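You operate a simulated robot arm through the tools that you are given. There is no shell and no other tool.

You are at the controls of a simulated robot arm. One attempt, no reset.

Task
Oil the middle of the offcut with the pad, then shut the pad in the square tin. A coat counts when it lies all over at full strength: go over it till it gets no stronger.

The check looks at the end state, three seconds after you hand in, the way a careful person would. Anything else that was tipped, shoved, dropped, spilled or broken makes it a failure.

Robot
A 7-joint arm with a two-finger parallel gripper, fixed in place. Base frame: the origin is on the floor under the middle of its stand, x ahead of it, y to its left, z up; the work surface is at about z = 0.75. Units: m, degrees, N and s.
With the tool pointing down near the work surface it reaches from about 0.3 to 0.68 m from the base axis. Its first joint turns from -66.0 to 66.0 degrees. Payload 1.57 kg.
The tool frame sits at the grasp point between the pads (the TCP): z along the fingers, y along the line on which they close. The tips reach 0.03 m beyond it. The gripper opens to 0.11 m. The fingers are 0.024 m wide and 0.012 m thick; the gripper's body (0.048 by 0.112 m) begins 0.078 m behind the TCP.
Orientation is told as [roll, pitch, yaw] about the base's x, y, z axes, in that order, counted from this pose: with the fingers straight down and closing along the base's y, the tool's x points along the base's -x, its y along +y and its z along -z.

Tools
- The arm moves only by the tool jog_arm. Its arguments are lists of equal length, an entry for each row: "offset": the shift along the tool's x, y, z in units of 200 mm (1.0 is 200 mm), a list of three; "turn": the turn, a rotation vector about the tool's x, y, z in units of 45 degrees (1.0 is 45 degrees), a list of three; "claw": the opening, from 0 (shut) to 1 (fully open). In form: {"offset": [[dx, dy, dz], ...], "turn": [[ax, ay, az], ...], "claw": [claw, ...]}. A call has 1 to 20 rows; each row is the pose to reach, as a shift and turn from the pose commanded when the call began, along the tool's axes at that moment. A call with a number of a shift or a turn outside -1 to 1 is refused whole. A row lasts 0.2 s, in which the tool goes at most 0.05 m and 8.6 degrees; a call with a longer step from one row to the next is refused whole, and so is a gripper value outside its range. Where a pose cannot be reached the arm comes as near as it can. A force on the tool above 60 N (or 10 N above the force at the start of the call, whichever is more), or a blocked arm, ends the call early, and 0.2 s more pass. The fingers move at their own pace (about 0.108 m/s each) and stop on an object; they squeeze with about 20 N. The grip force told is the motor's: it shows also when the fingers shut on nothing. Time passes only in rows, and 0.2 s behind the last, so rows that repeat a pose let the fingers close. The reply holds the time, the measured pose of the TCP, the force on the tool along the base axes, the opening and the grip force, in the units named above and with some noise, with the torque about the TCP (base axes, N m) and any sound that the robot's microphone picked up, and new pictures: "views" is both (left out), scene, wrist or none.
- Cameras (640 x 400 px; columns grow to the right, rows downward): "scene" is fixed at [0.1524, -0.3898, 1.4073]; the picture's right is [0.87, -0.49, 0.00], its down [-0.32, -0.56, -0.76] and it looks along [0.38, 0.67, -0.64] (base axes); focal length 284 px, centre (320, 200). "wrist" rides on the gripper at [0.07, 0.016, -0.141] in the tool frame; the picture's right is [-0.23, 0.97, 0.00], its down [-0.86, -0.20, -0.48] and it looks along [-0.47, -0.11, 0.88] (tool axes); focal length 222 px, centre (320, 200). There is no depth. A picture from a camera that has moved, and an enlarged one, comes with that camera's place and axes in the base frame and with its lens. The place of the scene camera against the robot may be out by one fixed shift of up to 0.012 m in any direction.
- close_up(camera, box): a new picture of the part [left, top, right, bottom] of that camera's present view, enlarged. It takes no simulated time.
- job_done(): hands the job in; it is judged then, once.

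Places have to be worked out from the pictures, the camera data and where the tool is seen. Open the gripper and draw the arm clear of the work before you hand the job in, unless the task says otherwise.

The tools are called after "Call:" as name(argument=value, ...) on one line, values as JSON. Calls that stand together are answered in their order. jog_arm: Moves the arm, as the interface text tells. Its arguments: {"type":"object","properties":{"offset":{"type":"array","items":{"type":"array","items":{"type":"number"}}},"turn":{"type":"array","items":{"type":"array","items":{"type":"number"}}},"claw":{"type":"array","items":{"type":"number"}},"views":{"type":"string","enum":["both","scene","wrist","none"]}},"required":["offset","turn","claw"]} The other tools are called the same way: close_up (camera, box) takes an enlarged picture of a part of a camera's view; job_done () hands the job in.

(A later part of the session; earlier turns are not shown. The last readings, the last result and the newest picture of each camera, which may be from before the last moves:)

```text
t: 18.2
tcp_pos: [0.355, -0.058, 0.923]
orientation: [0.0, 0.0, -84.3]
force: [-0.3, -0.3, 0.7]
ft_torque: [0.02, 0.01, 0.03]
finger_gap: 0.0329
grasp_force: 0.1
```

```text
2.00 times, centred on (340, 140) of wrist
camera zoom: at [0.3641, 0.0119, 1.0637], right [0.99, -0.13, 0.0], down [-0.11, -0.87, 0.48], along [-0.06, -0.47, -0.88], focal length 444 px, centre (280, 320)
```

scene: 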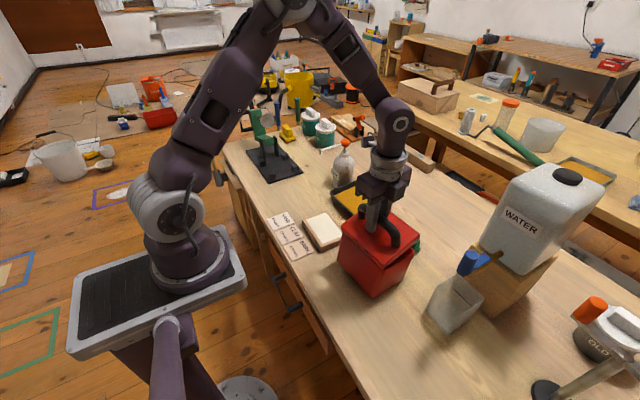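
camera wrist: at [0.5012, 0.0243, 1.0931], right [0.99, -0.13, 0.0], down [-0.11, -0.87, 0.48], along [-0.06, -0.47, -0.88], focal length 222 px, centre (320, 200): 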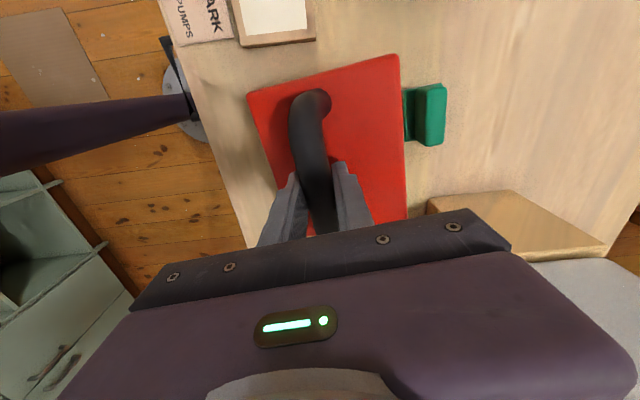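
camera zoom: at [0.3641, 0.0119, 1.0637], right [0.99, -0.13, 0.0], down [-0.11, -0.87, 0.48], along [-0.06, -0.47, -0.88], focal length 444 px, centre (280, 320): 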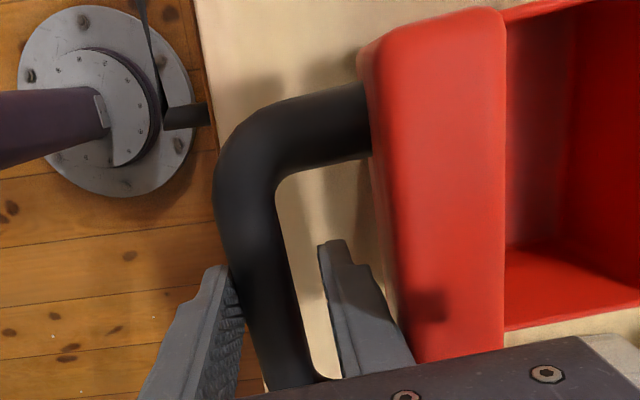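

The lid is leaning back past vertical on the -x finger and the tin looks empty. I'll continue a little further to see whether it has a stop where it rests by itself without tipping the tin.

Call:
jog_arm(offset=[[0, -0.02, 0.015], [0, -0.04, 0.03], [0, -0.05, 0.04], [0, -0.05, 0.04]], turn=[[0, 0, 0], [0, 0, 0], [0, 0, 0], [0, 0, 0]], claw=[0.3, 0.3, 0.3, 0.3], views="none")

Call:
close_up(camera="scene", box=[320, 180, 440, 300])

Call:
close_up(camera="wrist", box=[230, 40, 450, 240])

```text
t: 19.2
tcp_pos: [0.3456, -0.0603, 0.9141]
orientation: [0.0, 0.0, -84.3]
force: [-0.7, -0.4, -0.4]
ft_torque: [-0.03, -0.03, -0.01]
finger_gap: 0.033
grasp_force: 0.0
```

```text
3.33 times, centred on (380, 240) of scene
camera zoom: at [0.1523, -0.3898, 1.4073], right [0.87, -0.49, 0.0], down [-0.32, -0.56, -0.76], along [0.38, 0.67, -0.64], focal length 945 px, centre (120, 67)
```

zoom: 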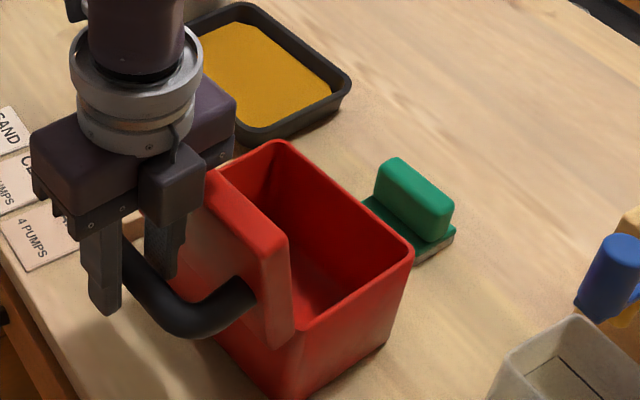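

```text
2.00 times, centred on (340, 140) of wrist
camera zoom: at [0.3544, 0.0106, 1.0561], right [0.99, -0.13, 0.0], down [-0.11, -0.87, 0.48], along [-0.06, -0.47, -0.88], focal length 444 px, centre (280, 320)
```

zoom: 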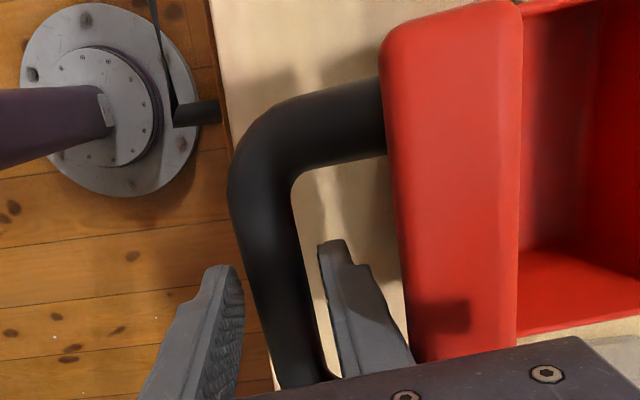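

The bar now sits free between the fingers: the lid has reached its stop and stays open by itself, and the tin hasn't moved. I'll withdraw straight up and check.

Call:
jog_arm(offset=[[0, 0, -0.05], [0, 0, -0.15], [0, 0, -0.3], [0, 0, -0.5], [0, 0, -0.75]], turn=[[0, 0, 0], [0, 0, 0], [0, 0, 0], [0, 0, 0], [0, 0, 0]], claw=[0.3, 0.3, 0.3, 0.3, 0.3], views="both")

Call:
close_up(camera="scene", box=[320, 180, 440, 300])

```text
t: 20.4
tcp_pos: [0.3466, -0.0583, 1.0655]
orientation: [0.0, 0.1, -84.4]
force: [-0.7, 0.0, -0.4]
ft_torque: [0.0, -0.03, 0.0]
finger_gap: 0.0331
grasp_force: 0.0
camera wrist: at [0.356, 0.0115, 1.2066], right [0.99, -0.13, 0.0], down [-0.11, -0.87, 0.48], along [-0.06, -0.48, -0.88], focal length 222 px, centre (320, 200)
```

scene: 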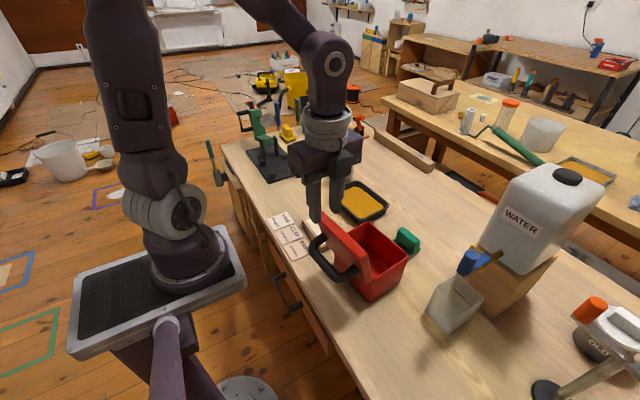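
wrist: 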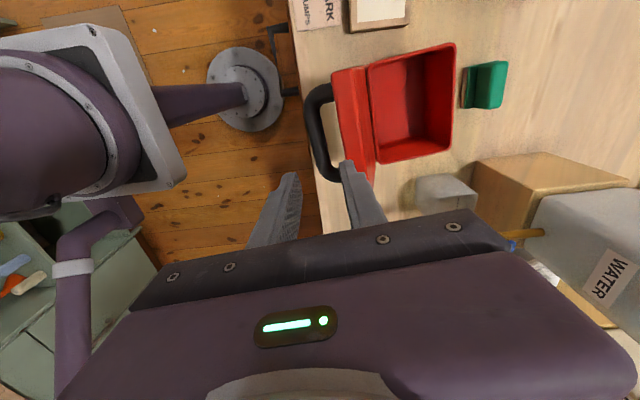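

```text
3.33 times, centred on (380, 240) of scene
camera zoom: at [0.1524, -0.3898, 1.4073], right [0.87, -0.49, 0.0], down [-0.32, -0.56, -0.76], along [0.38, 0.67, -0.64], focal length 945 px, centre (120, 67)
```

zoom: 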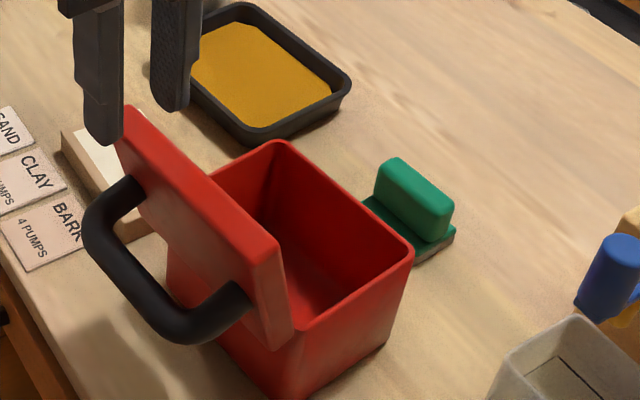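

The tin stands open with the lid resting back at its stop. Next I'll move over to the green pad at about [0.637, -0.037].

Call:
jog_arm(offset=[[-0.004, 0.2, 0], [-0.008, 0.4, 0], [-0.012, 0.6, 0], [-0.016, 0.8, 0], [-0.024, 1.0, 0.0]], turn=[[0, 0, 0], [0, 0, 0], [0, 0, 0], [0, 0, 0.02], [0, 0, 0.042]], claw=[0.4, 0.5, 0.5, 0.5, 0.5], views="none")

Call:
jog_arm(offset=[[0, 0.2, 0.0], [-0.01, 0.4, 0.05], [-0.01, 0.45, 0.2], [-0.01, 0.455, 0.4], [-0.01, 0.455, 0.6]], turn=[[0, 0, 0], [0, 0, 0], [0, 0, 0], [0, 0, 0], [0, 0, 0]], claw=[0.5, 0.5, 0.5, 0.5, 0.5], views="both")

Call:
close_up(camera="wrist", box=[230, 80, 430, 240])

Call:
close_up(camera="scene", box=[350, 170, 470, 290])

```text
t: 21.6
tcp_pos: [0.5449, -0.0439, 1.0676]
orientation: [0.1, 0.0, -86.3]
force: [0.2, 0.2, -0.4]
ft_torque: [-0.01, 0.01, -0.01]
finger_gap: 0.055
grasp_force: 0.0
```

```text
t: 22.8
tcp_pos: [0.6372, -0.0401, 0.9465]
orientation: [0.0, 0.0, -86.2]
force: [-0.8, 1.2, 0.4]
ft_torque: [0.01, 0.0, 0.01]
finger_gap: 0.055
grasp_force: 0.0
camera wrist: at [0.6477, 0.0304, 1.0875], right [0.99, -0.16, 0.0], down [-0.14, -0.87, 0.48], along [-0.08, -0.47, -0.88], focal length 222 px, centre (320, 200)
```

scene: 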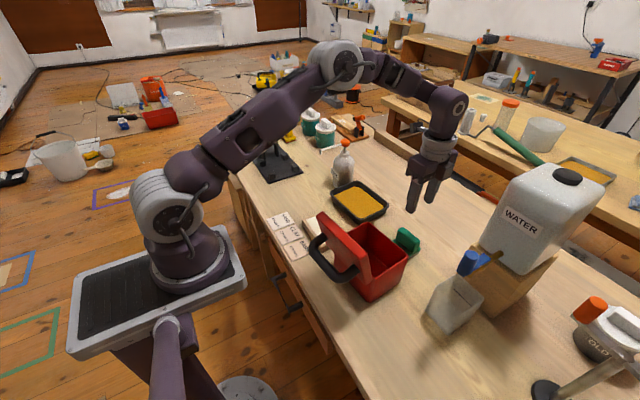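
wrist: 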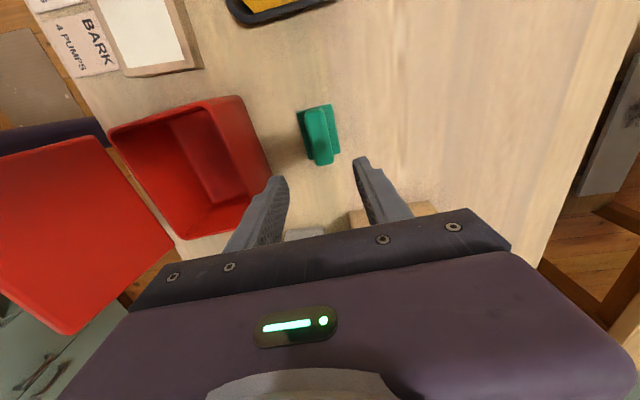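

```text
2.50 times, centred on (330, 160) of wrist
camera zoom: at [0.6477, 0.0304, 1.0875], right [0.99, -0.16, 0.0], down [-0.14, -0.87, 0.48], along [-0.08, -0.47, -0.88], focal length 555 px, centre (295, 300)
```

zoom: 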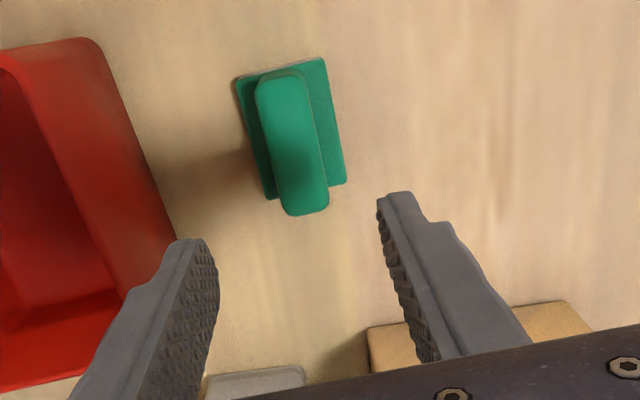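

```text
3.33 times, centred on (410, 230) of scene
camera zoom: at [0.1524, -0.3898, 1.4073], right [0.87, -0.49, 0.0], down [-0.32, -0.56, -0.76], along [0.38, 0.67, -0.64], focal length 945 px, centre (20, 100)
```

zoom: 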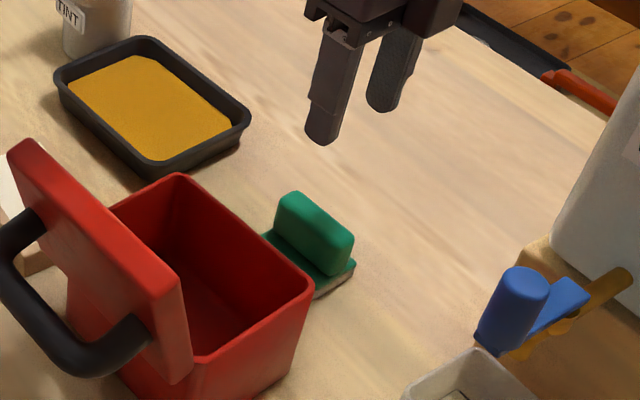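

The handle centre is at about [0.637, -0.035] with its top near z = 0.803, and the tool is aligned within a couple of degrees. I'll descend with the fingers straddling it, keeping the tips just above the base plate.

Call:
jog_arm(offset=[[0.025, 0, 0.15], [0.025, 0, 0.32], [0.025, 0, 0.5], [0.025, 0, 0.62], [0.025, 0, 0.68], [0.025, 0, 0.7]], turn=[[0, 0, 0], [0, 0, 0], [0, 0, 0], [0, 0, 0], [0, 0, 0], [0, 0, 0]], claw=[0.5, 0.5, 0.5, 0.5, 0.5, 0.5], views="wrist")

Call:
close_up(camera="scene", box=[350, 170, 470, 290])

Call:
close_up(camera="wrist", box=[230, 80, 430, 240])

```text
t: 24.2
tcp_pos: [0.638, -0.0351, 0.8061]
orientation: [-0.1, 0.1, -86.2]
force: [1.0, -1.0, -0.4]
ft_torque: [-0.02, -0.03, 0.05]
finger_gap: 0.0549
grasp_force: 0.1
camera wrist: at [0.6481, 0.0342, 0.9461], right [0.99, -0.16, 0.0], down [-0.14, -0.87, 0.48], along [-0.08, -0.47, -0.88], focal length 222 px, centre (320, 200)
```

wrist: 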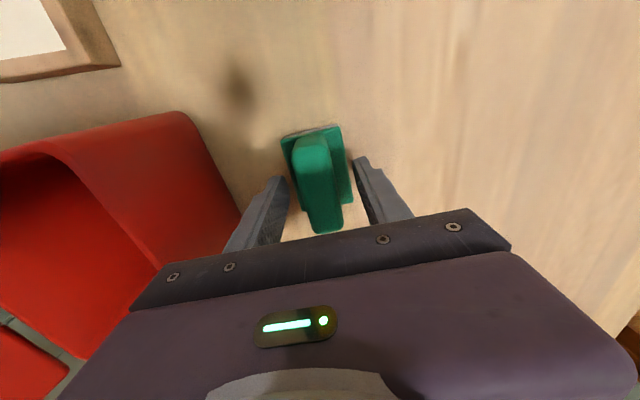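

```text
3.33 times, centred on (410, 230) of scene
camera zoom: at [0.1524, -0.3898, 1.4073], right [0.87, -0.49, 0.0], down [-0.32, -0.56, -0.76], along [0.38, 0.67, -0.64], focal length 945 px, centre (20, 100)
```

zoom: 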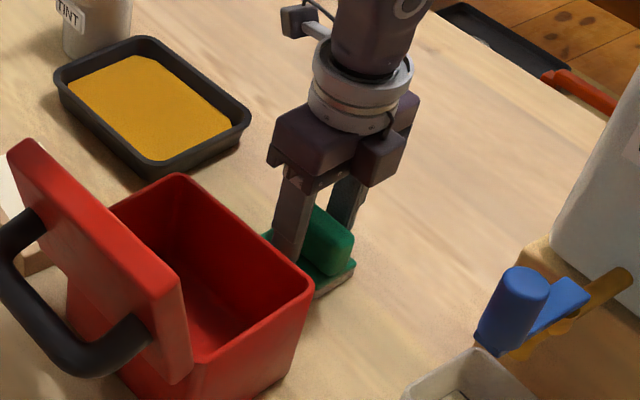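

```text
2.50 times, centred on (330, 160) of wrist
camera zoom: at [0.6481, 0.0342, 0.9461], right [0.99, -0.16, 0.0], down [-0.14, -0.87, 0.48], along [-0.08, -0.47, -0.88], focal length 555 px, centre (295, 300)
```

zoom: 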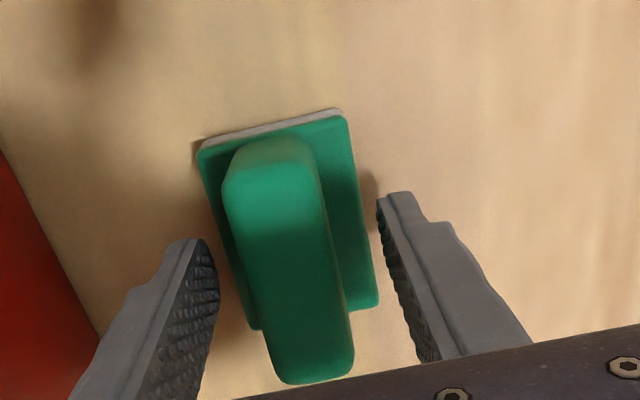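

The fingers straddle the handle evenly and the tips are clear of the base plate. I'll close on it.

Call:
jog_arm(offset=[[0, 0, 0.005], [0, 0, 0.01], [0, 0, 0.01], [0, 0, 0.01]], turn=[[0, 0, 0], [0, 0, 0], [0, 0, 0], [0, 0, 0]], claw=[0.35, 0.1, 0, 0], views="none")

Call:
close_up(camera="wrist", box=[230, 80, 430, 240])

```text
t: 25.2
tcp_pos: [0.6372, -0.0372, 0.8043]
orientation: [0.1, 0.0, -86.1]
force: [0.9, 2.8, 18.7]
ft_torque: [0.14, 0.15, 0.01]
finger_gap: 0.0257
grasp_force: 19.7
```

```text
2.50 times, centred on (330, 160) of wrist
camera zoom: at [0.6473, 0.034, 0.9454], right [0.99, -0.16, 0.0], down [-0.14, -0.87, 0.48], along [-0.08, -0.47, -0.88], focal length 555 px, centre (295, 300)
```

zoom: 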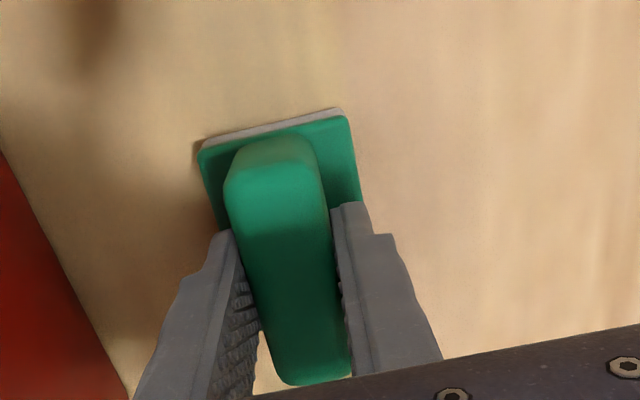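

The pad is gripped with a 25.7 mm gap. The tips touched the base plate at about z = 0.774, so the pad face is about 0.054 below the TCP. I'll lift it and move toward the tray.

Call:
jog_arm(offset=[[0, 0, -0.05], [0, 0, -0.2], [0, 0, -0.4], [0, 0, -0.6], [0.2, 0, -0.7], [0.4, 0, -0.7], [0.6, 0, -0.7], [0.7, 0, -0.7]], turn=[[0, 0, 0], [0, 0, 0], [0, 0, 0], [0, 0, 0], [0, 0, 0], [0, 0, 0], [0, 0, 0], [0, 0, 0]], claw=[0, 0, 0, 0, 0, 0, 0, 0], views="both")

Call:
close_up(camera="wrist", box=[160, 0, 480, 240])

Call:
close_up(camera="scene", box=[300, 140, 440, 280])

```text
t: 27.0
tcp_pos: [0.6264, 0.1007, 0.9439]
orientation: [0.0, 0.0, -86.2]
force: [0.7, -0.4, -1.4]
ft_torque: [-0.01, 0.01, -0.03]
finger_gap: 0.0256
grasp_force: 20.4
camera wrist: at [0.6364, 0.1719, 1.0841], right [0.99, -0.16, 0.0], down [-0.14, -0.87, 0.48], along [-0.08, -0.47, -0.88], focal length 222 px, centre (320, 200)
```

scene: 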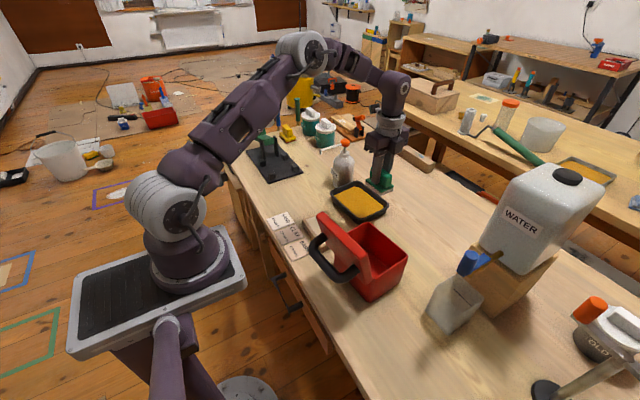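
wrist: 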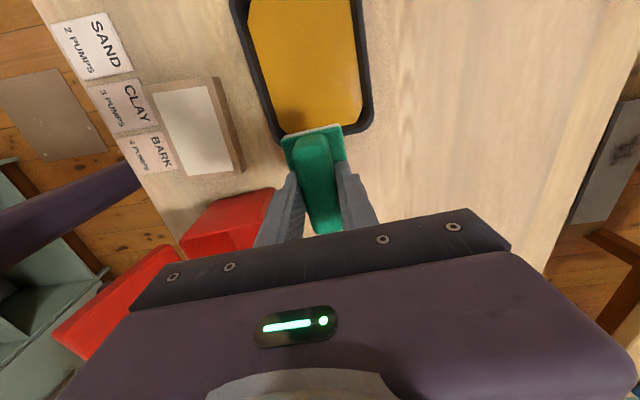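

```text
1.67 times, centred on (320, 120) of wrist
camera zoom: at [0.6364, 0.1719, 1.0841], right [0.99, -0.16, 0.0], down [-0.14, -0.87, 0.48], along [-0.08, -0.47, -0.88], focal length 370 px, centre (320, 333)
```

zoom: 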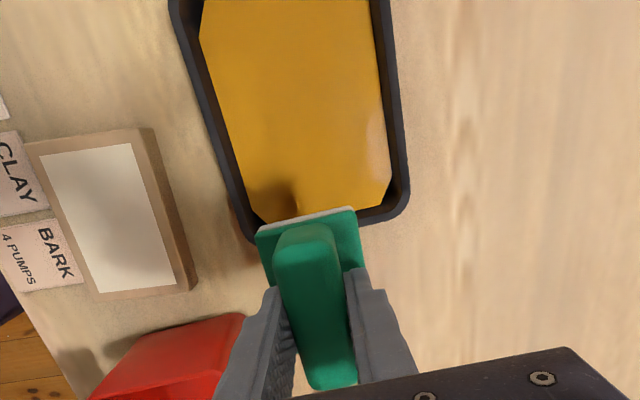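

```text
2.86 times, centred on (370, 210) of scene
camera zoom: at [0.1524, -0.3898, 1.4073], right [0.87, -0.49, 0.0], down [-0.32, -0.56, -0.76], along [0.38, 0.67, -0.64], focal length 810 px, centre (177, 171)
```

zoom: 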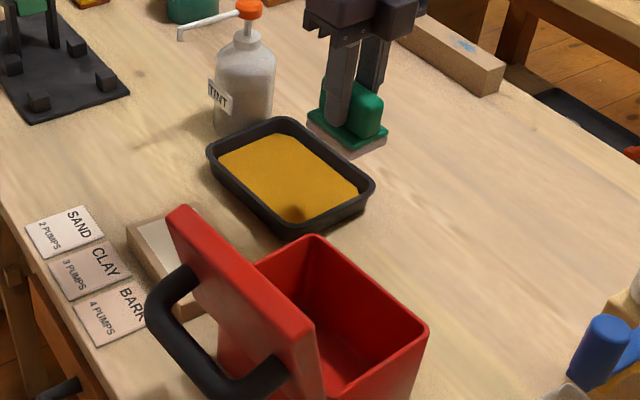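

I'm holding the pad, which weighs roughly 1.4 N. The tray rim spans about x 0.558–0.695 and y 0.107–0.282, so I'll move over its centre near [0.623, 0.19] and come down to just above the oil.

Call:
jog_arm(offset=[[0.15, 0.005, 0], [0.35, 0.01, 0], [0.4465, 0.0127, 0.1], [0.4465, 0.0127, 0.3], [0.4465, 0.0127, 0.45]], turn=[[0, 0, 0], [0, 0, 0], [0, 0, 0], [0, 0, 0], [0, 0, 0]], claw=[0, 0, 0, 0, 0], views="both")

Call:
close_up(camera="wrist", box=[160, 0, 480, 240])

Call:
close_up(camera="scene", box=[300, 140, 440, 280])

```text
t: 28.2
tcp_pos: [0.6224, 0.192, 0.8547]
orientation: [0.0, 0.0, -86.3]
force: [0.7, -0.7, -1.0]
ft_torque: [-0.01, 0.0, 0.03]
finger_gap: 0.0254
grasp_force: 19.8
camera wrist: at [0.6325, 0.2628, 0.9949], right [0.99, -0.16, 0.0], down [-0.14, -0.87, 0.48], along [-0.08, -0.47, -0.88], focal length 222 px, centre (320, 200)
```

scene: 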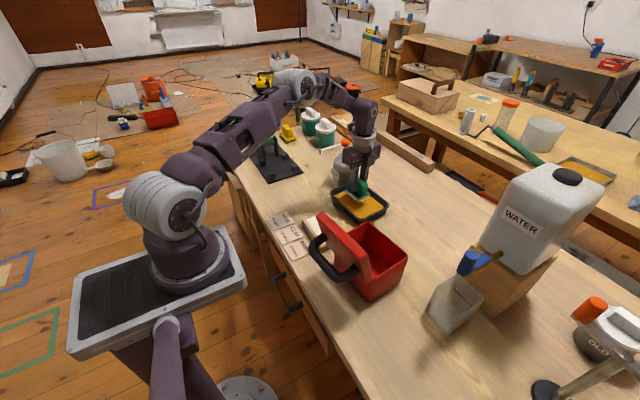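
wrist: 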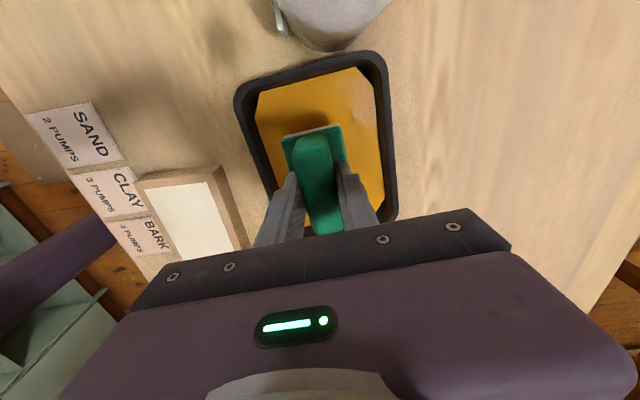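

```text
1.67 times, centred on (320, 120) of wrist
camera zoom: at [0.6325, 0.2628, 0.9949], right [0.99, -0.16, 0.0], down [-0.14, -0.87, 0.48], along [-0.08, -0.47, -0.88], focal length 370 px, centre (320, 333)
```

zoom: 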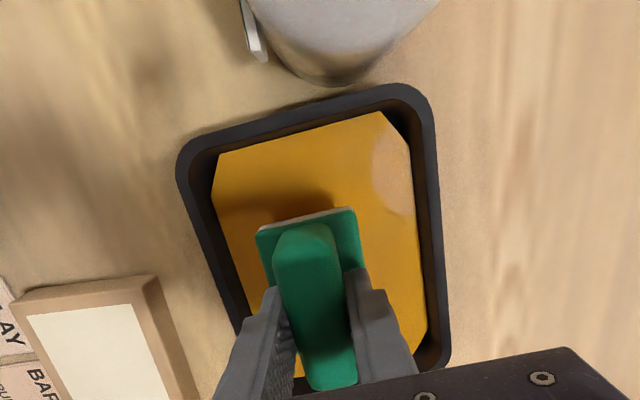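

```text
2.86 times, centred on (370, 210) of scene
camera zoom: at [0.1524, -0.3898, 1.4073], right [0.87, -0.49, 0.0], down [-0.32, -0.56, -0.76], along [0.38, 0.67, -0.64], focal length 810 px, centre (177, 171)
```

zoom: 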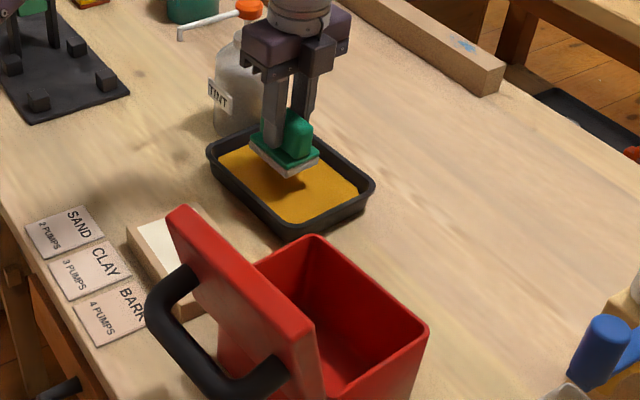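

The pad hangs centrally over the oil with its face at about z = 0.80, and the bottle is well clear. I'll lower gently toward the oil surface in small steps.

Call:
jog_arm(offset=[[0, 0, 0.08], [0, 0, 0.14], [0, 0, 0.17], [0, 0, 0.19], [0, 0, 0.2]], turn=[[0, 0, 0], [0, 0, 0], [0, 0, 0], [0, 0, 0], [0, 0, 0]], claw=[0, 0, 0, 0, 0], views="none")

Call:
close_up(camera="wrist", box=[160, 0, 480, 240])

Call:
close_up(camera="scene", box=[320, 140, 420, 240])

```text
t: 29.4
tcp_pos: [0.6232, 0.1911, 0.8134]
orientation: [0.0, 0.0, -86.2]
force: [0.7, 0.1, -0.9]
ft_torque: [0.02, 0.0, -0.01]
finger_gap: 0.0255
grasp_force: 19.8
```

```text
1.67 times, centred on (320, 120) of wrist
camera zoom: at [0.6338, 0.2622, 0.9541], right [0.99, -0.16, 0.0], down [-0.14, -0.87, 0.48], along [-0.08, -0.47, -0.88], focal length 370 px, centre (320, 333)
```

zoom: 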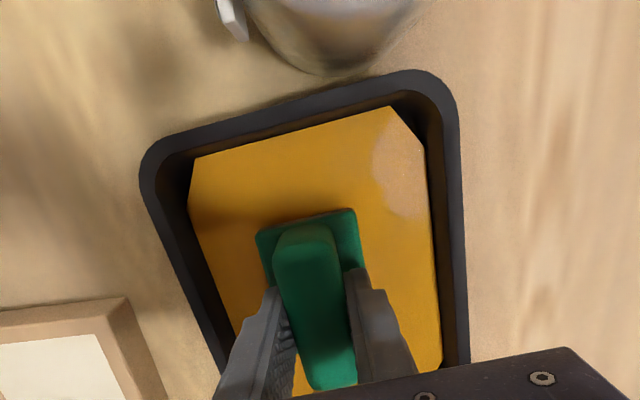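

```text
4.00 times, centred on (370, 190) of scene
camera zoom: at [0.1524, -0.3898, 1.4073], right [0.87, -0.49, 0.0], down [-0.32, -0.56, -0.76], along [0.38, 0.67, -0.64], focal length 1134 px, centre (120, 240)
```

zoom: 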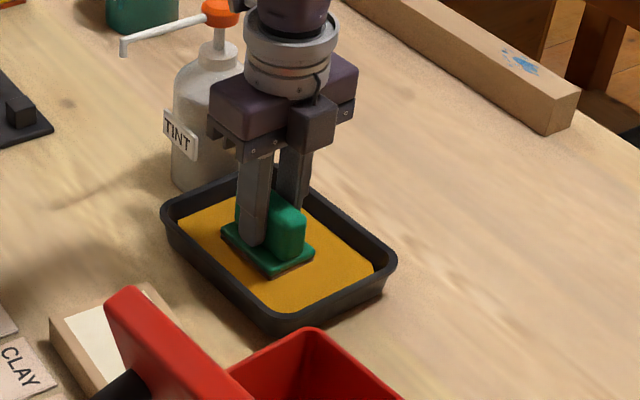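

The pad face is now in the oil with no resistance yet. I'll ease down a few more millimetres to soak the whole face and stop on light contact.

Call:
jog_arm(offset=[[0, 0, 0.008], [0, 0, 0.016], [0, 0, 0.022], [0, 0, 0.022]], turn=[[0, 0, 0], [0, 0, 0], [0, 0, 0], [0, 0, 0]], claw=[0, 0, 0, 0], views="none")

```text
t: 30.4
tcp_pos: [0.6236, 0.1926, 0.8088]
orientation: [0.0, 0.0, -86.2]
force: [-5.5, 1.4, 11.3]
ft_torque: [-0.09, 0.2, -0.02]
finger_gap: 0.0256
grasp_force: 20.1
```

I have light floor contact (11 N), so the face is soaked. I'll lift straight up slowly and look at the pad's felt.

Call:
jog_arm(offset=[[0, 0, -0.02], [0, 0, -0.06], [0, 0, -0.14], [0, 0, -0.25], [0, 0, -0.35], [0, 0, -0.35], [0, 0, -0.35]], turn=[[0, 0, 0], [0, 0, 0], [0, 0, 0], [0, 0, 0], [0, 0, 0], [0, 0, 0], [0, 0, 0]], claw=[0, 0, 0, 0, 0, 0, 0], views="both")

Call:
close_up(camera="scene", box=[320, 140, 420, 240])

Call:
close_up(camera="wrist", box=[160, 0, 480, 240])

```text
t: 32.0
tcp_pos: [0.6218, 0.1926, 0.8773]
orientation: [0.0, 0.0, -86.2]
force: [-0.7, 0.2, -0.7]
ft_torque: [-0.03, 0.01, 0.01]
finger_gap: 0.0254
grasp_force: 20.0
camera wrist: at [0.6318, 0.2629, 1.0191], right [0.99, -0.16, 0.0], down [-0.14, -0.87, 0.48], along [-0.08, -0.47, -0.88], focal length 222 px, centre (320, 200)
```

scene: 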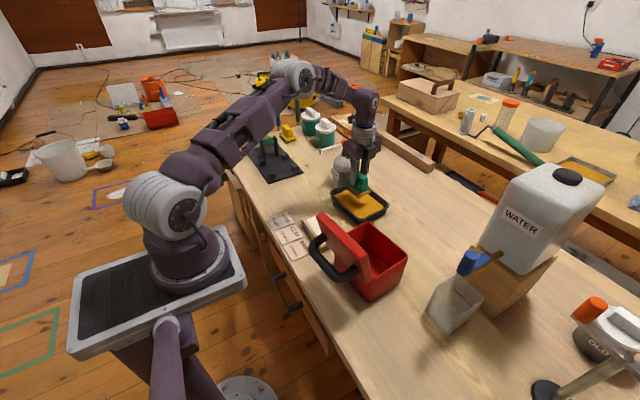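
wrist: 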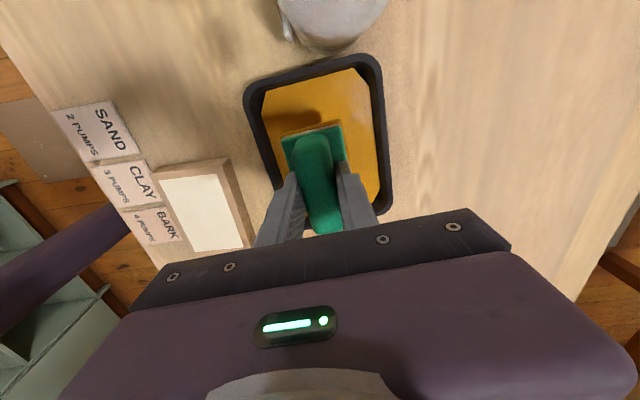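

```text
4.00 times, centred on (370, 190) of scene
camera zoom: at [0.1524, -0.3898, 1.4073], right [0.87, -0.49, 0.0], down [-0.32, -0.56, -0.76], along [0.38, 0.67, -0.64], focal length 1134 px, centre (120, 240)
```

zoom: 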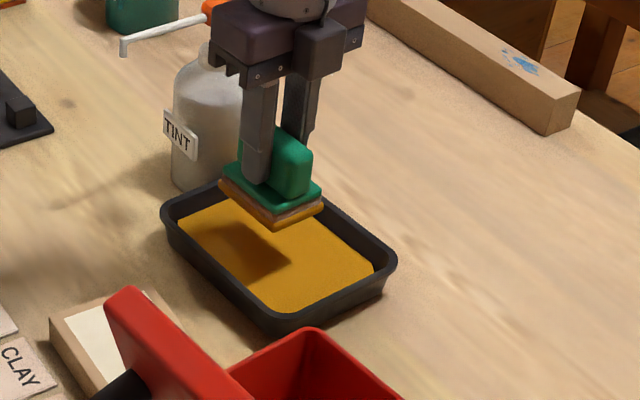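

```text
1.67 times, centred on (320, 120) of wrist
camera zoom: at [0.6318, 0.2629, 1.0191], right [0.99, -0.16, 0.0], down [-0.14, -0.87, 0.48], along [-0.08, -0.47, -0.88], focal length 370 px, centre (320, 333)
```

zoom: 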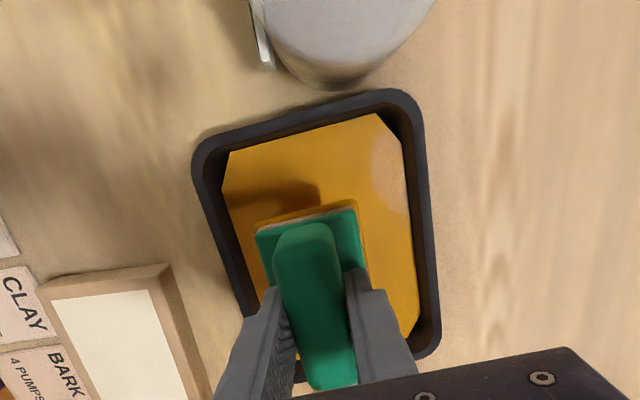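

The pad face is now loaded with ochre oil. I'll take a close-up of the offcut to measure its pale middle.

Call:
close_up(camera="wrist", box=[110, 140, 270, 260])

Call:
close_up(camera="scene", box=[260, 180, 380, 280])

```text
3.33 times, centred on (190, 200) of wrist
camera zoom: at [0.6318, 0.2629, 1.0191], right [0.99, -0.16, 0.0], down [-0.14, -0.87, 0.48], along [-0.08, -0.47, -0.88], focal length 740 px, centre (753, 200)
```

zoom: 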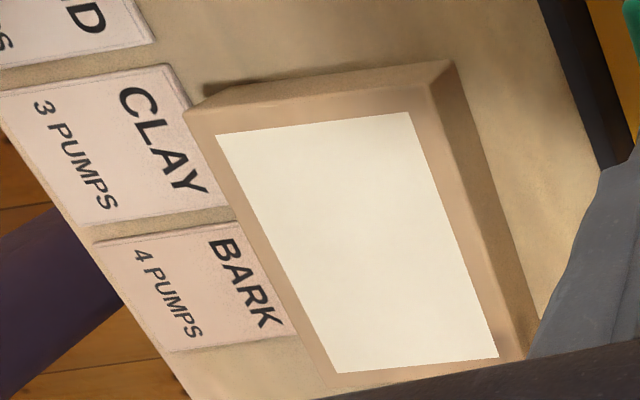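

```text
4.00 times, centred on (320, 230) of scene
camera zoom: at [0.1524, -0.3898, 1.4073], right [0.87, -0.49, 0.0], down [-0.32, -0.56, -0.76], along [0.38, 0.67, -0.64], focal length 1134 px, centre (320, 80)
```

zoom: 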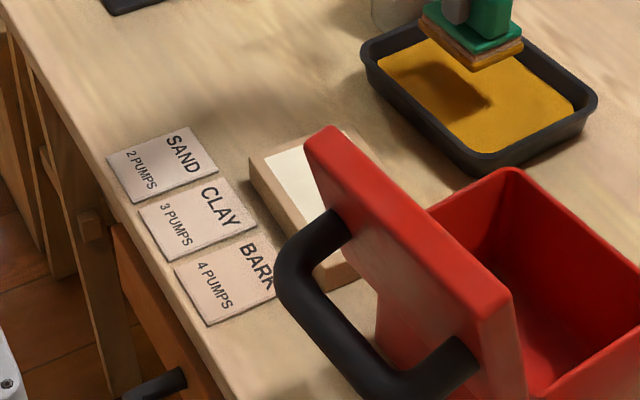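

The pale middle measures about 0.071 × 0.111 m, centred near [0.460, 0.1335] at z ≈ 0.779, with its long axis at about 87°. I'll carry the pad over it and turn about 6.6° to line up, stopping well above the surface.

Call:
jog_arm(offset=[[0, 0, -0.2], [-0.04, -0.15, -0.3], [-0.09, -0.35, -0.3], [-0.15, -0.55, -0.3], [-0.2, -0.72, -0.3], [-0.2413, -0.8252, -0.3], [-0.2413, -0.8252, -0.15], [-0.2413, -0.8252, 0.0]], turn=[[0, 0, 0], [0, 0, 0.03], [0, 0, 0.06], [0, 0, 0.09], [0, 0, 0.12], [0, 0, 0.147], [0, 0, 0.147], [0, 0, 0.147]], claw=[0, 0, 0, 0, 0, 0, 0, 0], views="both")

Call:
close_up(camera="wrist", box=[200, 60, 440, 240])

Call:
close_up(camera="scene", box=[260, 160, 400, 280])

```text
t: 33.8
tcp_pos: [0.4633, 0.1314, 0.8793]
orientation: [0.0, 0.0, -92.8]
force: [0.5, 0.5, -0.8]
ft_torque: [-0.01, -0.02, -0.06]
finger_gap: 0.0258
grasp_force: 19.8
camera wrist: at [0.4818, 0.1999, 1.02], right [0.96, -0.27, 0.0], down [-0.24, -0.84, 0.48], along [-0.13, -0.46, -0.88], focal length 222 px, centre (320, 200)
```

scene: 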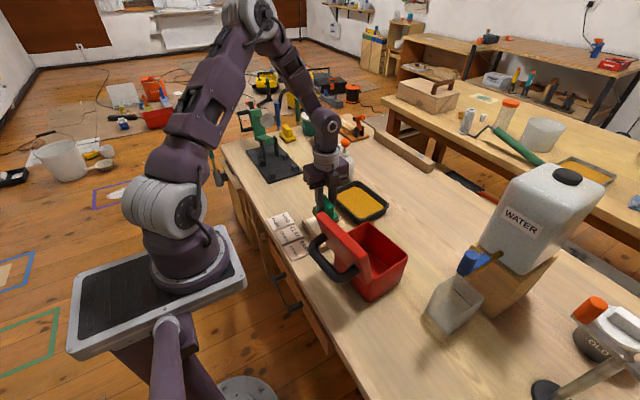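
wrist: 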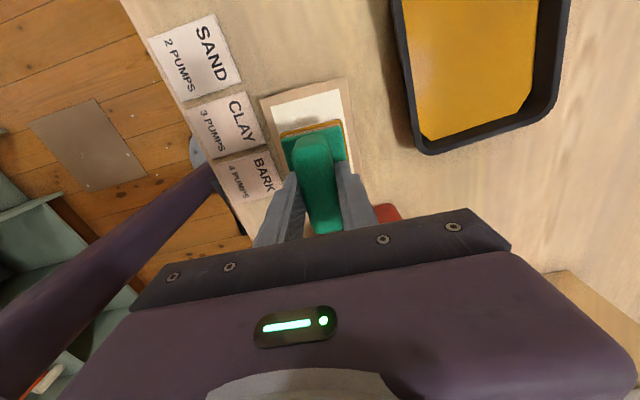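

```text
2.22 times, centred on (320, 150) of wrist
camera zoom: at [0.4818, 0.1999, 1.02], right [0.96, -0.27, 0.0], down [-0.24, -0.84, 0.48], along [-0.13, -0.46, -0.88], focal length 494 px, centre (320, 311)
```

zoom: 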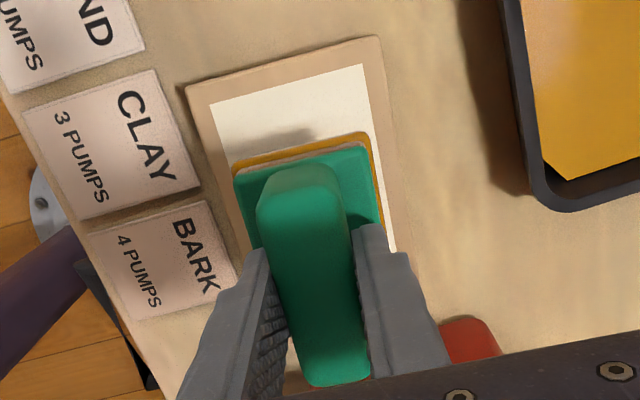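

```text
3.33 times, centred on (330, 220) of scene
camera zoom: at [0.1524, -0.3898, 1.4073], right [0.87, -0.49, 0.0], down [-0.32, -0.56, -0.76], along [0.38, 0.67, -0.64], focal length 945 px, centre (287, 133)
```

zoom: 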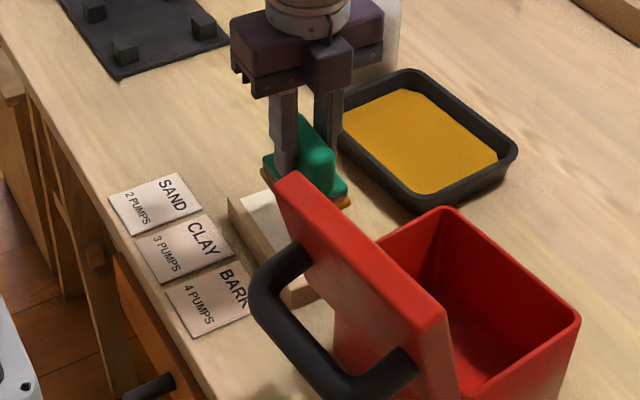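

The pad is centred over the offcut and squared to it. I'll lower gently toward the surface and find first contact.

Call:
jog_arm(offset=[[0.002, -0.025, 0.1], [0.002, -0.025, 0.18], [0.002, -0.025, 0.205], [0.002, -0.025, 0.22], [0.002, -0.025, 0.22]], turn=[[0, 0, 0], [0, 0, 0], [0, 0, 0], [0, 0, 0], [0, 0, 0]], claw=[0, 0, 0, 0, 0], views="none")

```text
t: 35.0
tcp_pos: [0.4574, 0.134, 0.8353]
orientation: [0.0, 0.0, -92.8]
force: [-0.1, -0.2, -0.8]
ft_torque: [-0.01, -0.01, 0.0]
finger_gap: 0.0254
grasp_force: 19.5
```

There's no contact yet at TCP z = 0.835, so I'll step down a millimetre at a time.

Call:
jog_arm(offset=[[0, 0, 0.004], [0, 0, 0.008], [0, 0, 0.012], [0, 0, 0.012]], turn=[[0, 0, 0], [0, 0, 0], [0, 0, 0], [0, 0, 0]], claw=[0, 0, 0, 0], views="none")

```text
t: 36.0
tcp_pos: [0.4576, 0.1336, 0.834]
orientation: [0.0, -0.1, -92.8]
force: [-0.4, 0.0, -1.0]
ft_torque: [-0.01, 0.02, 0.01]
finger_gap: 0.0255
grasp_force: 20.5
```

Call:
jog_arm(offset=[[0, 0, 0.005], [0, 0, 0.01], [0, 0, 0.015], [0, 0, 0.015]], turn=[[0, 0, 0], [0, 0, 0], [0, 0, 0], [0, 0, 0]], claw=[0, 0, 0, 0], views="none")

```text
t: 37.0
tcp_pos: [0.4577, 0.1339, 0.8319]
orientation: [0.0, 0.0, -92.8]
force: [3.3, -3.6, 23.2]
ft_torque: [-0.01, -0.03, -0.06]
finger_gap: 0.0258
grasp_force: 20.1
```

Contact is at about TCP z = 0.832, and 23 N is more than I want. I'll ease up to a lighter pressure before stroking.

Call:
jog_arm(offset=[[0, 0, -0.006], [0, 0, -0.006]], turn=[[0, 0, 0], [0, 0, 0]], claw=[0, 0], views="none")

Call:
close_up(camera="wrist", box=[200, 60, 440, 240])

```text
t: 37.6
tcp_pos: [0.4572, 0.1353, 0.8319]
orientation: [0.1, 0.0, -92.9]
force: [7.4, -1.8, 12.1]
ft_torque: [0.07, -0.21, -0.02]
finger_gap: 0.0256
grasp_force: 19.2
```

```text
2.22 times, centred on (320, 150) of wrist
camera zoom: at [0.475, 0.2029, 0.9727], right [0.96, -0.27, 0.0], down [-0.24, -0.84, 0.48], along [-0.13, -0.46, -0.88], focal length 494 px, centre (320, 311)
```

zoom: 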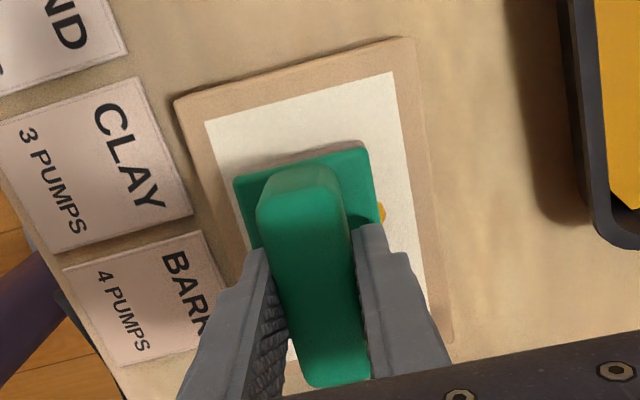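

Force is about 12 N. I'll lighten it slightly and make a first short test stroke along the block, checking that the offcut stays put and how the oil goes on.

Call:
jog_arm(offset=[[0.03, 0, -0.003], [0.06, 0, -0.003], [0.09, 0, -0.003], [0.1075, 0, -0.003], [0.08, 0, -0.003], [0.04, 0, -0.003], [0.0, 0, -0.003]], turn=[[0, 0, 0], [0, 0, 0], [0, 0, 0], [0, 0, 0], [0, 0, 0], [0, 0, 0], [0, 0, 0]], claw=[0, 0, 0, 0, 0, 0, 0], views="none")

Call:
close_up(camera="wrist", box=[200, 60, 440, 240])

```text
t: 39.2
tcp_pos: [0.4542, 0.1356, 0.8337]
orientation: [0.0, 0.0, -92.7]
force: [0.7, -0.2, -0.9]
ft_torque: [-0.04, -0.02, 0.02]
finger_gap: 0.0255
grasp_force: 19.9
```

```text
2.22 times, centred on (320, 150) of wrist
camera zoom: at [0.4731, 0.2034, 0.9734], right [0.96, -0.27, 0.0], down [-0.24, -0.84, 0.48], along [-0.13, -0.46, -0.88], focal length 494 px, centre (320, 311)
```

zoom: 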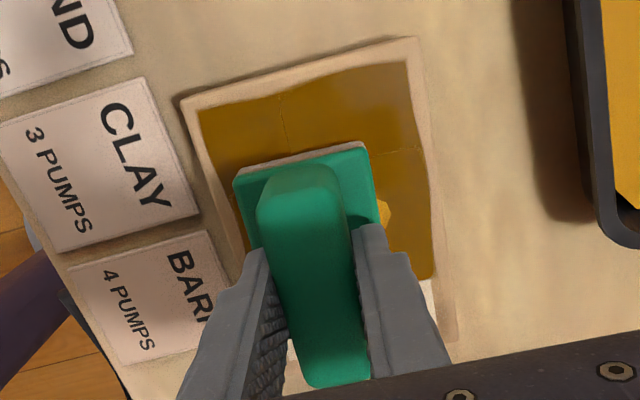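

Oil went down over the +y part in visible patches, and the last bit of the stroke lifted out of contact. I'll raise up to see the patch layout and check that the block hasn't shifted.

Call:
jog_arm(offset=[[0, 0, -0.1], [0, 0.1, -0.3], [0, 0.3, -0.5], [0, 0.5, -0.6]], turn=[[0, 0, 0], [0, 0, 0], [0, 0, 0], [0, 0, 0]], claw=[0, 0, 0, 0], views="both")

Call:
close_up(camera="wrist", box=[140, 60, 300, 240])

Call:
close_up(camera="scene", box=[270, 180, 370, 280])

```text
refused: row 3 steps farther than a row can; nothing moved
```

```text
2.22 times, centred on (220, 150) of wrist
camera zoom: at [0.4731, 0.2034, 0.9734], right [0.96, -0.27, 0.0], down [-0.24, -0.84, 0.48], along [-0.13, -0.46, -0.88], focal length 494 px, centre (542, 311)
```

zoom: 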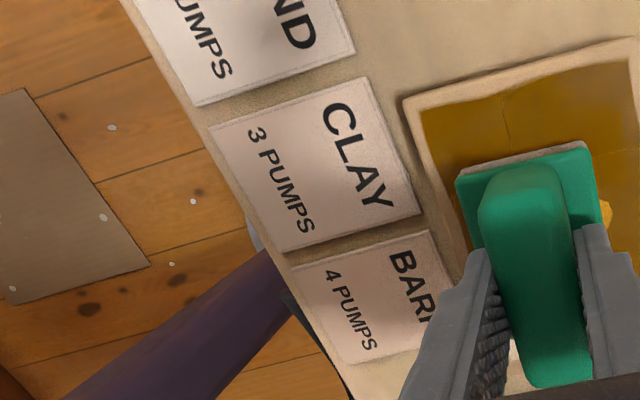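

```text
4.00 times, centred on (320, 230) of scene
camera zoom: at [0.1524, -0.3898, 1.4073], right [0.87, -0.49, 0.0], down [-0.32, -0.56, -0.76], along [0.38, 0.67, -0.64], focal length 1134 px, centre (320, 80)
```

zoom: 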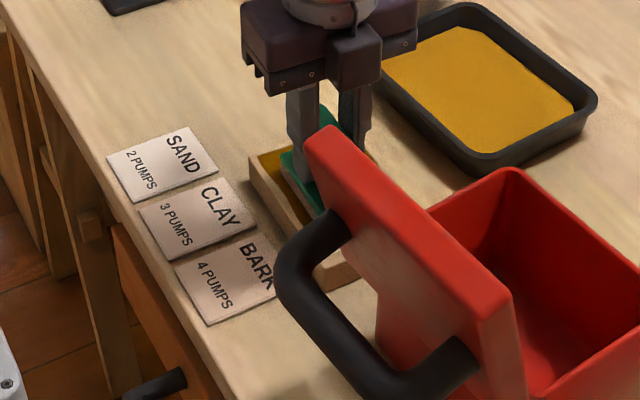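

That call was refused for one over-long step, so I'll redo the lift with smaller rows.

Call:
jog_arm(offset=[[0, 0, -0.1], [0, 0.05, -0.3], [0, 0.2, -0.45], [0, 0.35, -0.6], [0, 0.5, -0.65]], turn=[[0, 0, 0], [0, 0, 0], [0, 0, 0], [0, 0, 0], [0, 0, 0]], claw=[0, 0, 0, 0, 0], views="both")

Call:
close_up(camera="wrist", box=[140, 100, 300, 240])

Call:
close_up(camera="scene", box=[290, 140, 410, 260])

```text
t: 40.4
tcp_pos: [0.5547, 0.1288, 0.9624]
orientation: [-0.1, 0.0, -92.8]
force: [0.2, -0.2, -0.9]
ft_torque: [0.01, 0.04, -0.02]
finger_gap: 0.0255
grasp_force: 19.8
camera wrist: at [0.5738, 0.1984, 1.1033], right [0.96, -0.27, 0.0], down [-0.24, -0.84, 0.48], along [-0.13, -0.46, -0.88], focal length 222 px, centre (320, 200)
```

scene: 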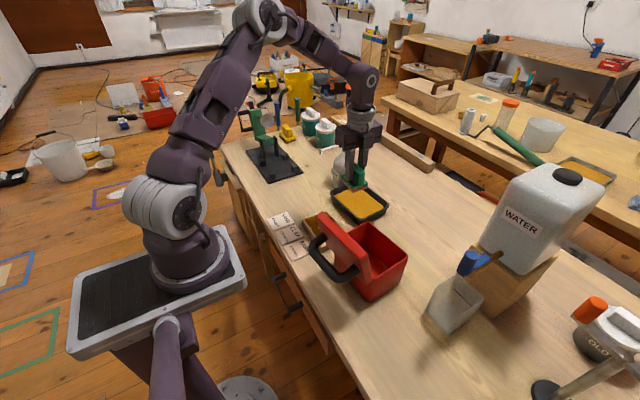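
wrist: 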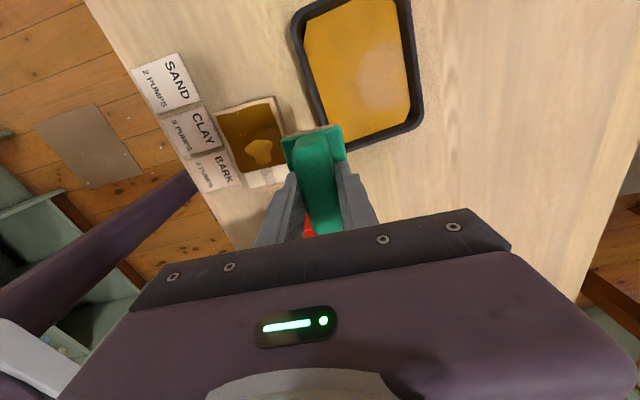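

```text
2.86 times, centred on (220, 170) of wrist
camera zoom: at [0.5738, 0.1984, 1.1033], right [0.96, -0.27, 0.0], down [-0.24, -0.84, 0.48], along [-0.13, -0.46, -0.88], focal length 635 px, centre (606, 286)
```

zoom: 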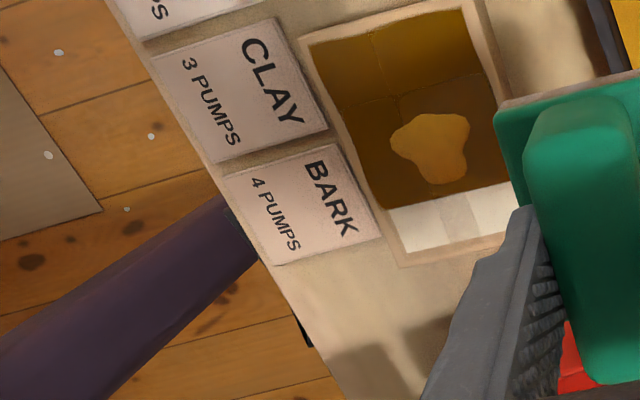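

```text
3.33 times, centred on (350, 200) of scene
camera zoom: at [0.1524, -0.3898, 1.4073], right [0.87, -0.49, 0.0], down [-0.32, -0.56, -0.76], along [0.38, 0.67, -0.64], focal length 945 px, centre (220, 200)
```

zoom: 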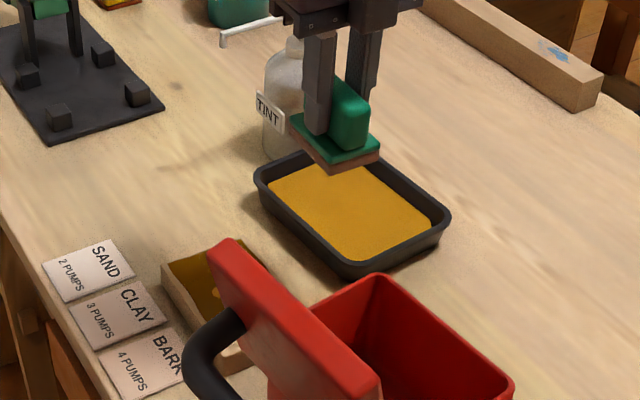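

The upper patches of the middle took oil, the -y strip is still pale, and there is a thick wet blob where I first pressed. The pad's felt now looks used up, so I'll go back and wipe the blob out toward the pale strip, landing lightly while moving.

Call:
jog_arm(offset=[[0.05, -0.2, 0.1], [0.1, -0.4, 0.2], [0.1, -0.5, 0.4], [0.1, -0.5, 0.55], [0.1, -0.5, 0.63], [0.09, -0.5, 0.65], [0.06, -0.5, 0.655], [0.03, -0.5, 0.656], [0.0, -0.5, 0.656], [-0.03, -0.5, 0.656], [-0.06, -0.5, 0.656], [-0.09, -0.5, 0.656], [-0.12, -0.5, 0.656]], turn=[[0, 0, 0], [0, 0, 0], [0, 0, 0], [0, 0, 0], [0, 0, 0], [0, 0, 0], [0, 0, 0], [0, 0, 0], [0, 0, 0], [0, 0, 0], [0, 0, 0], [0, 0, 0], [0, 0, 0]], claw=[0, 0, 0, 0, 0, 0, 0, 0, 0, 0, 0, 0, 0], views="none")

Call:
close_up(camera="wrist", box=[200, 60, 440, 240])

```text
t: 43.2
tcp_pos: [0.4568, 0.1102, 0.8312]
orientation: [0.0, 0.0, -92.7]
force: [-2.7, 10.3, 18.5]
ft_torque: [0.09, 0.02, 0.01]
finger_gap: 0.0256
grasp_force: 19.8
```

```text
2.22 times, centred on (320, 150) of wrist
camera zoom: at [0.4742, 0.1793, 0.9716], right [0.96, -0.27, 0.0], down [-0.24, -0.84, 0.48], along [-0.13, -0.46, -0.88], focal length 494 px, centre (320, 311)
```

zoom: 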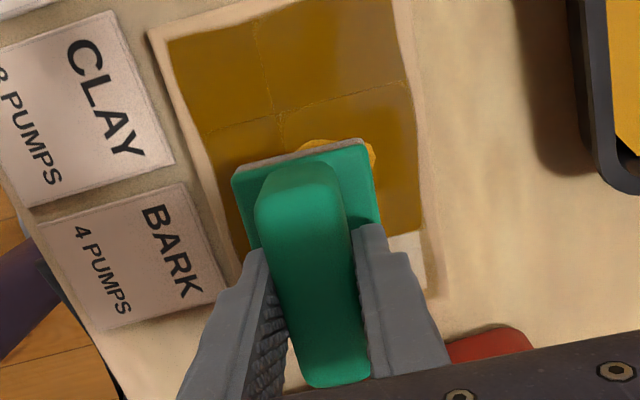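

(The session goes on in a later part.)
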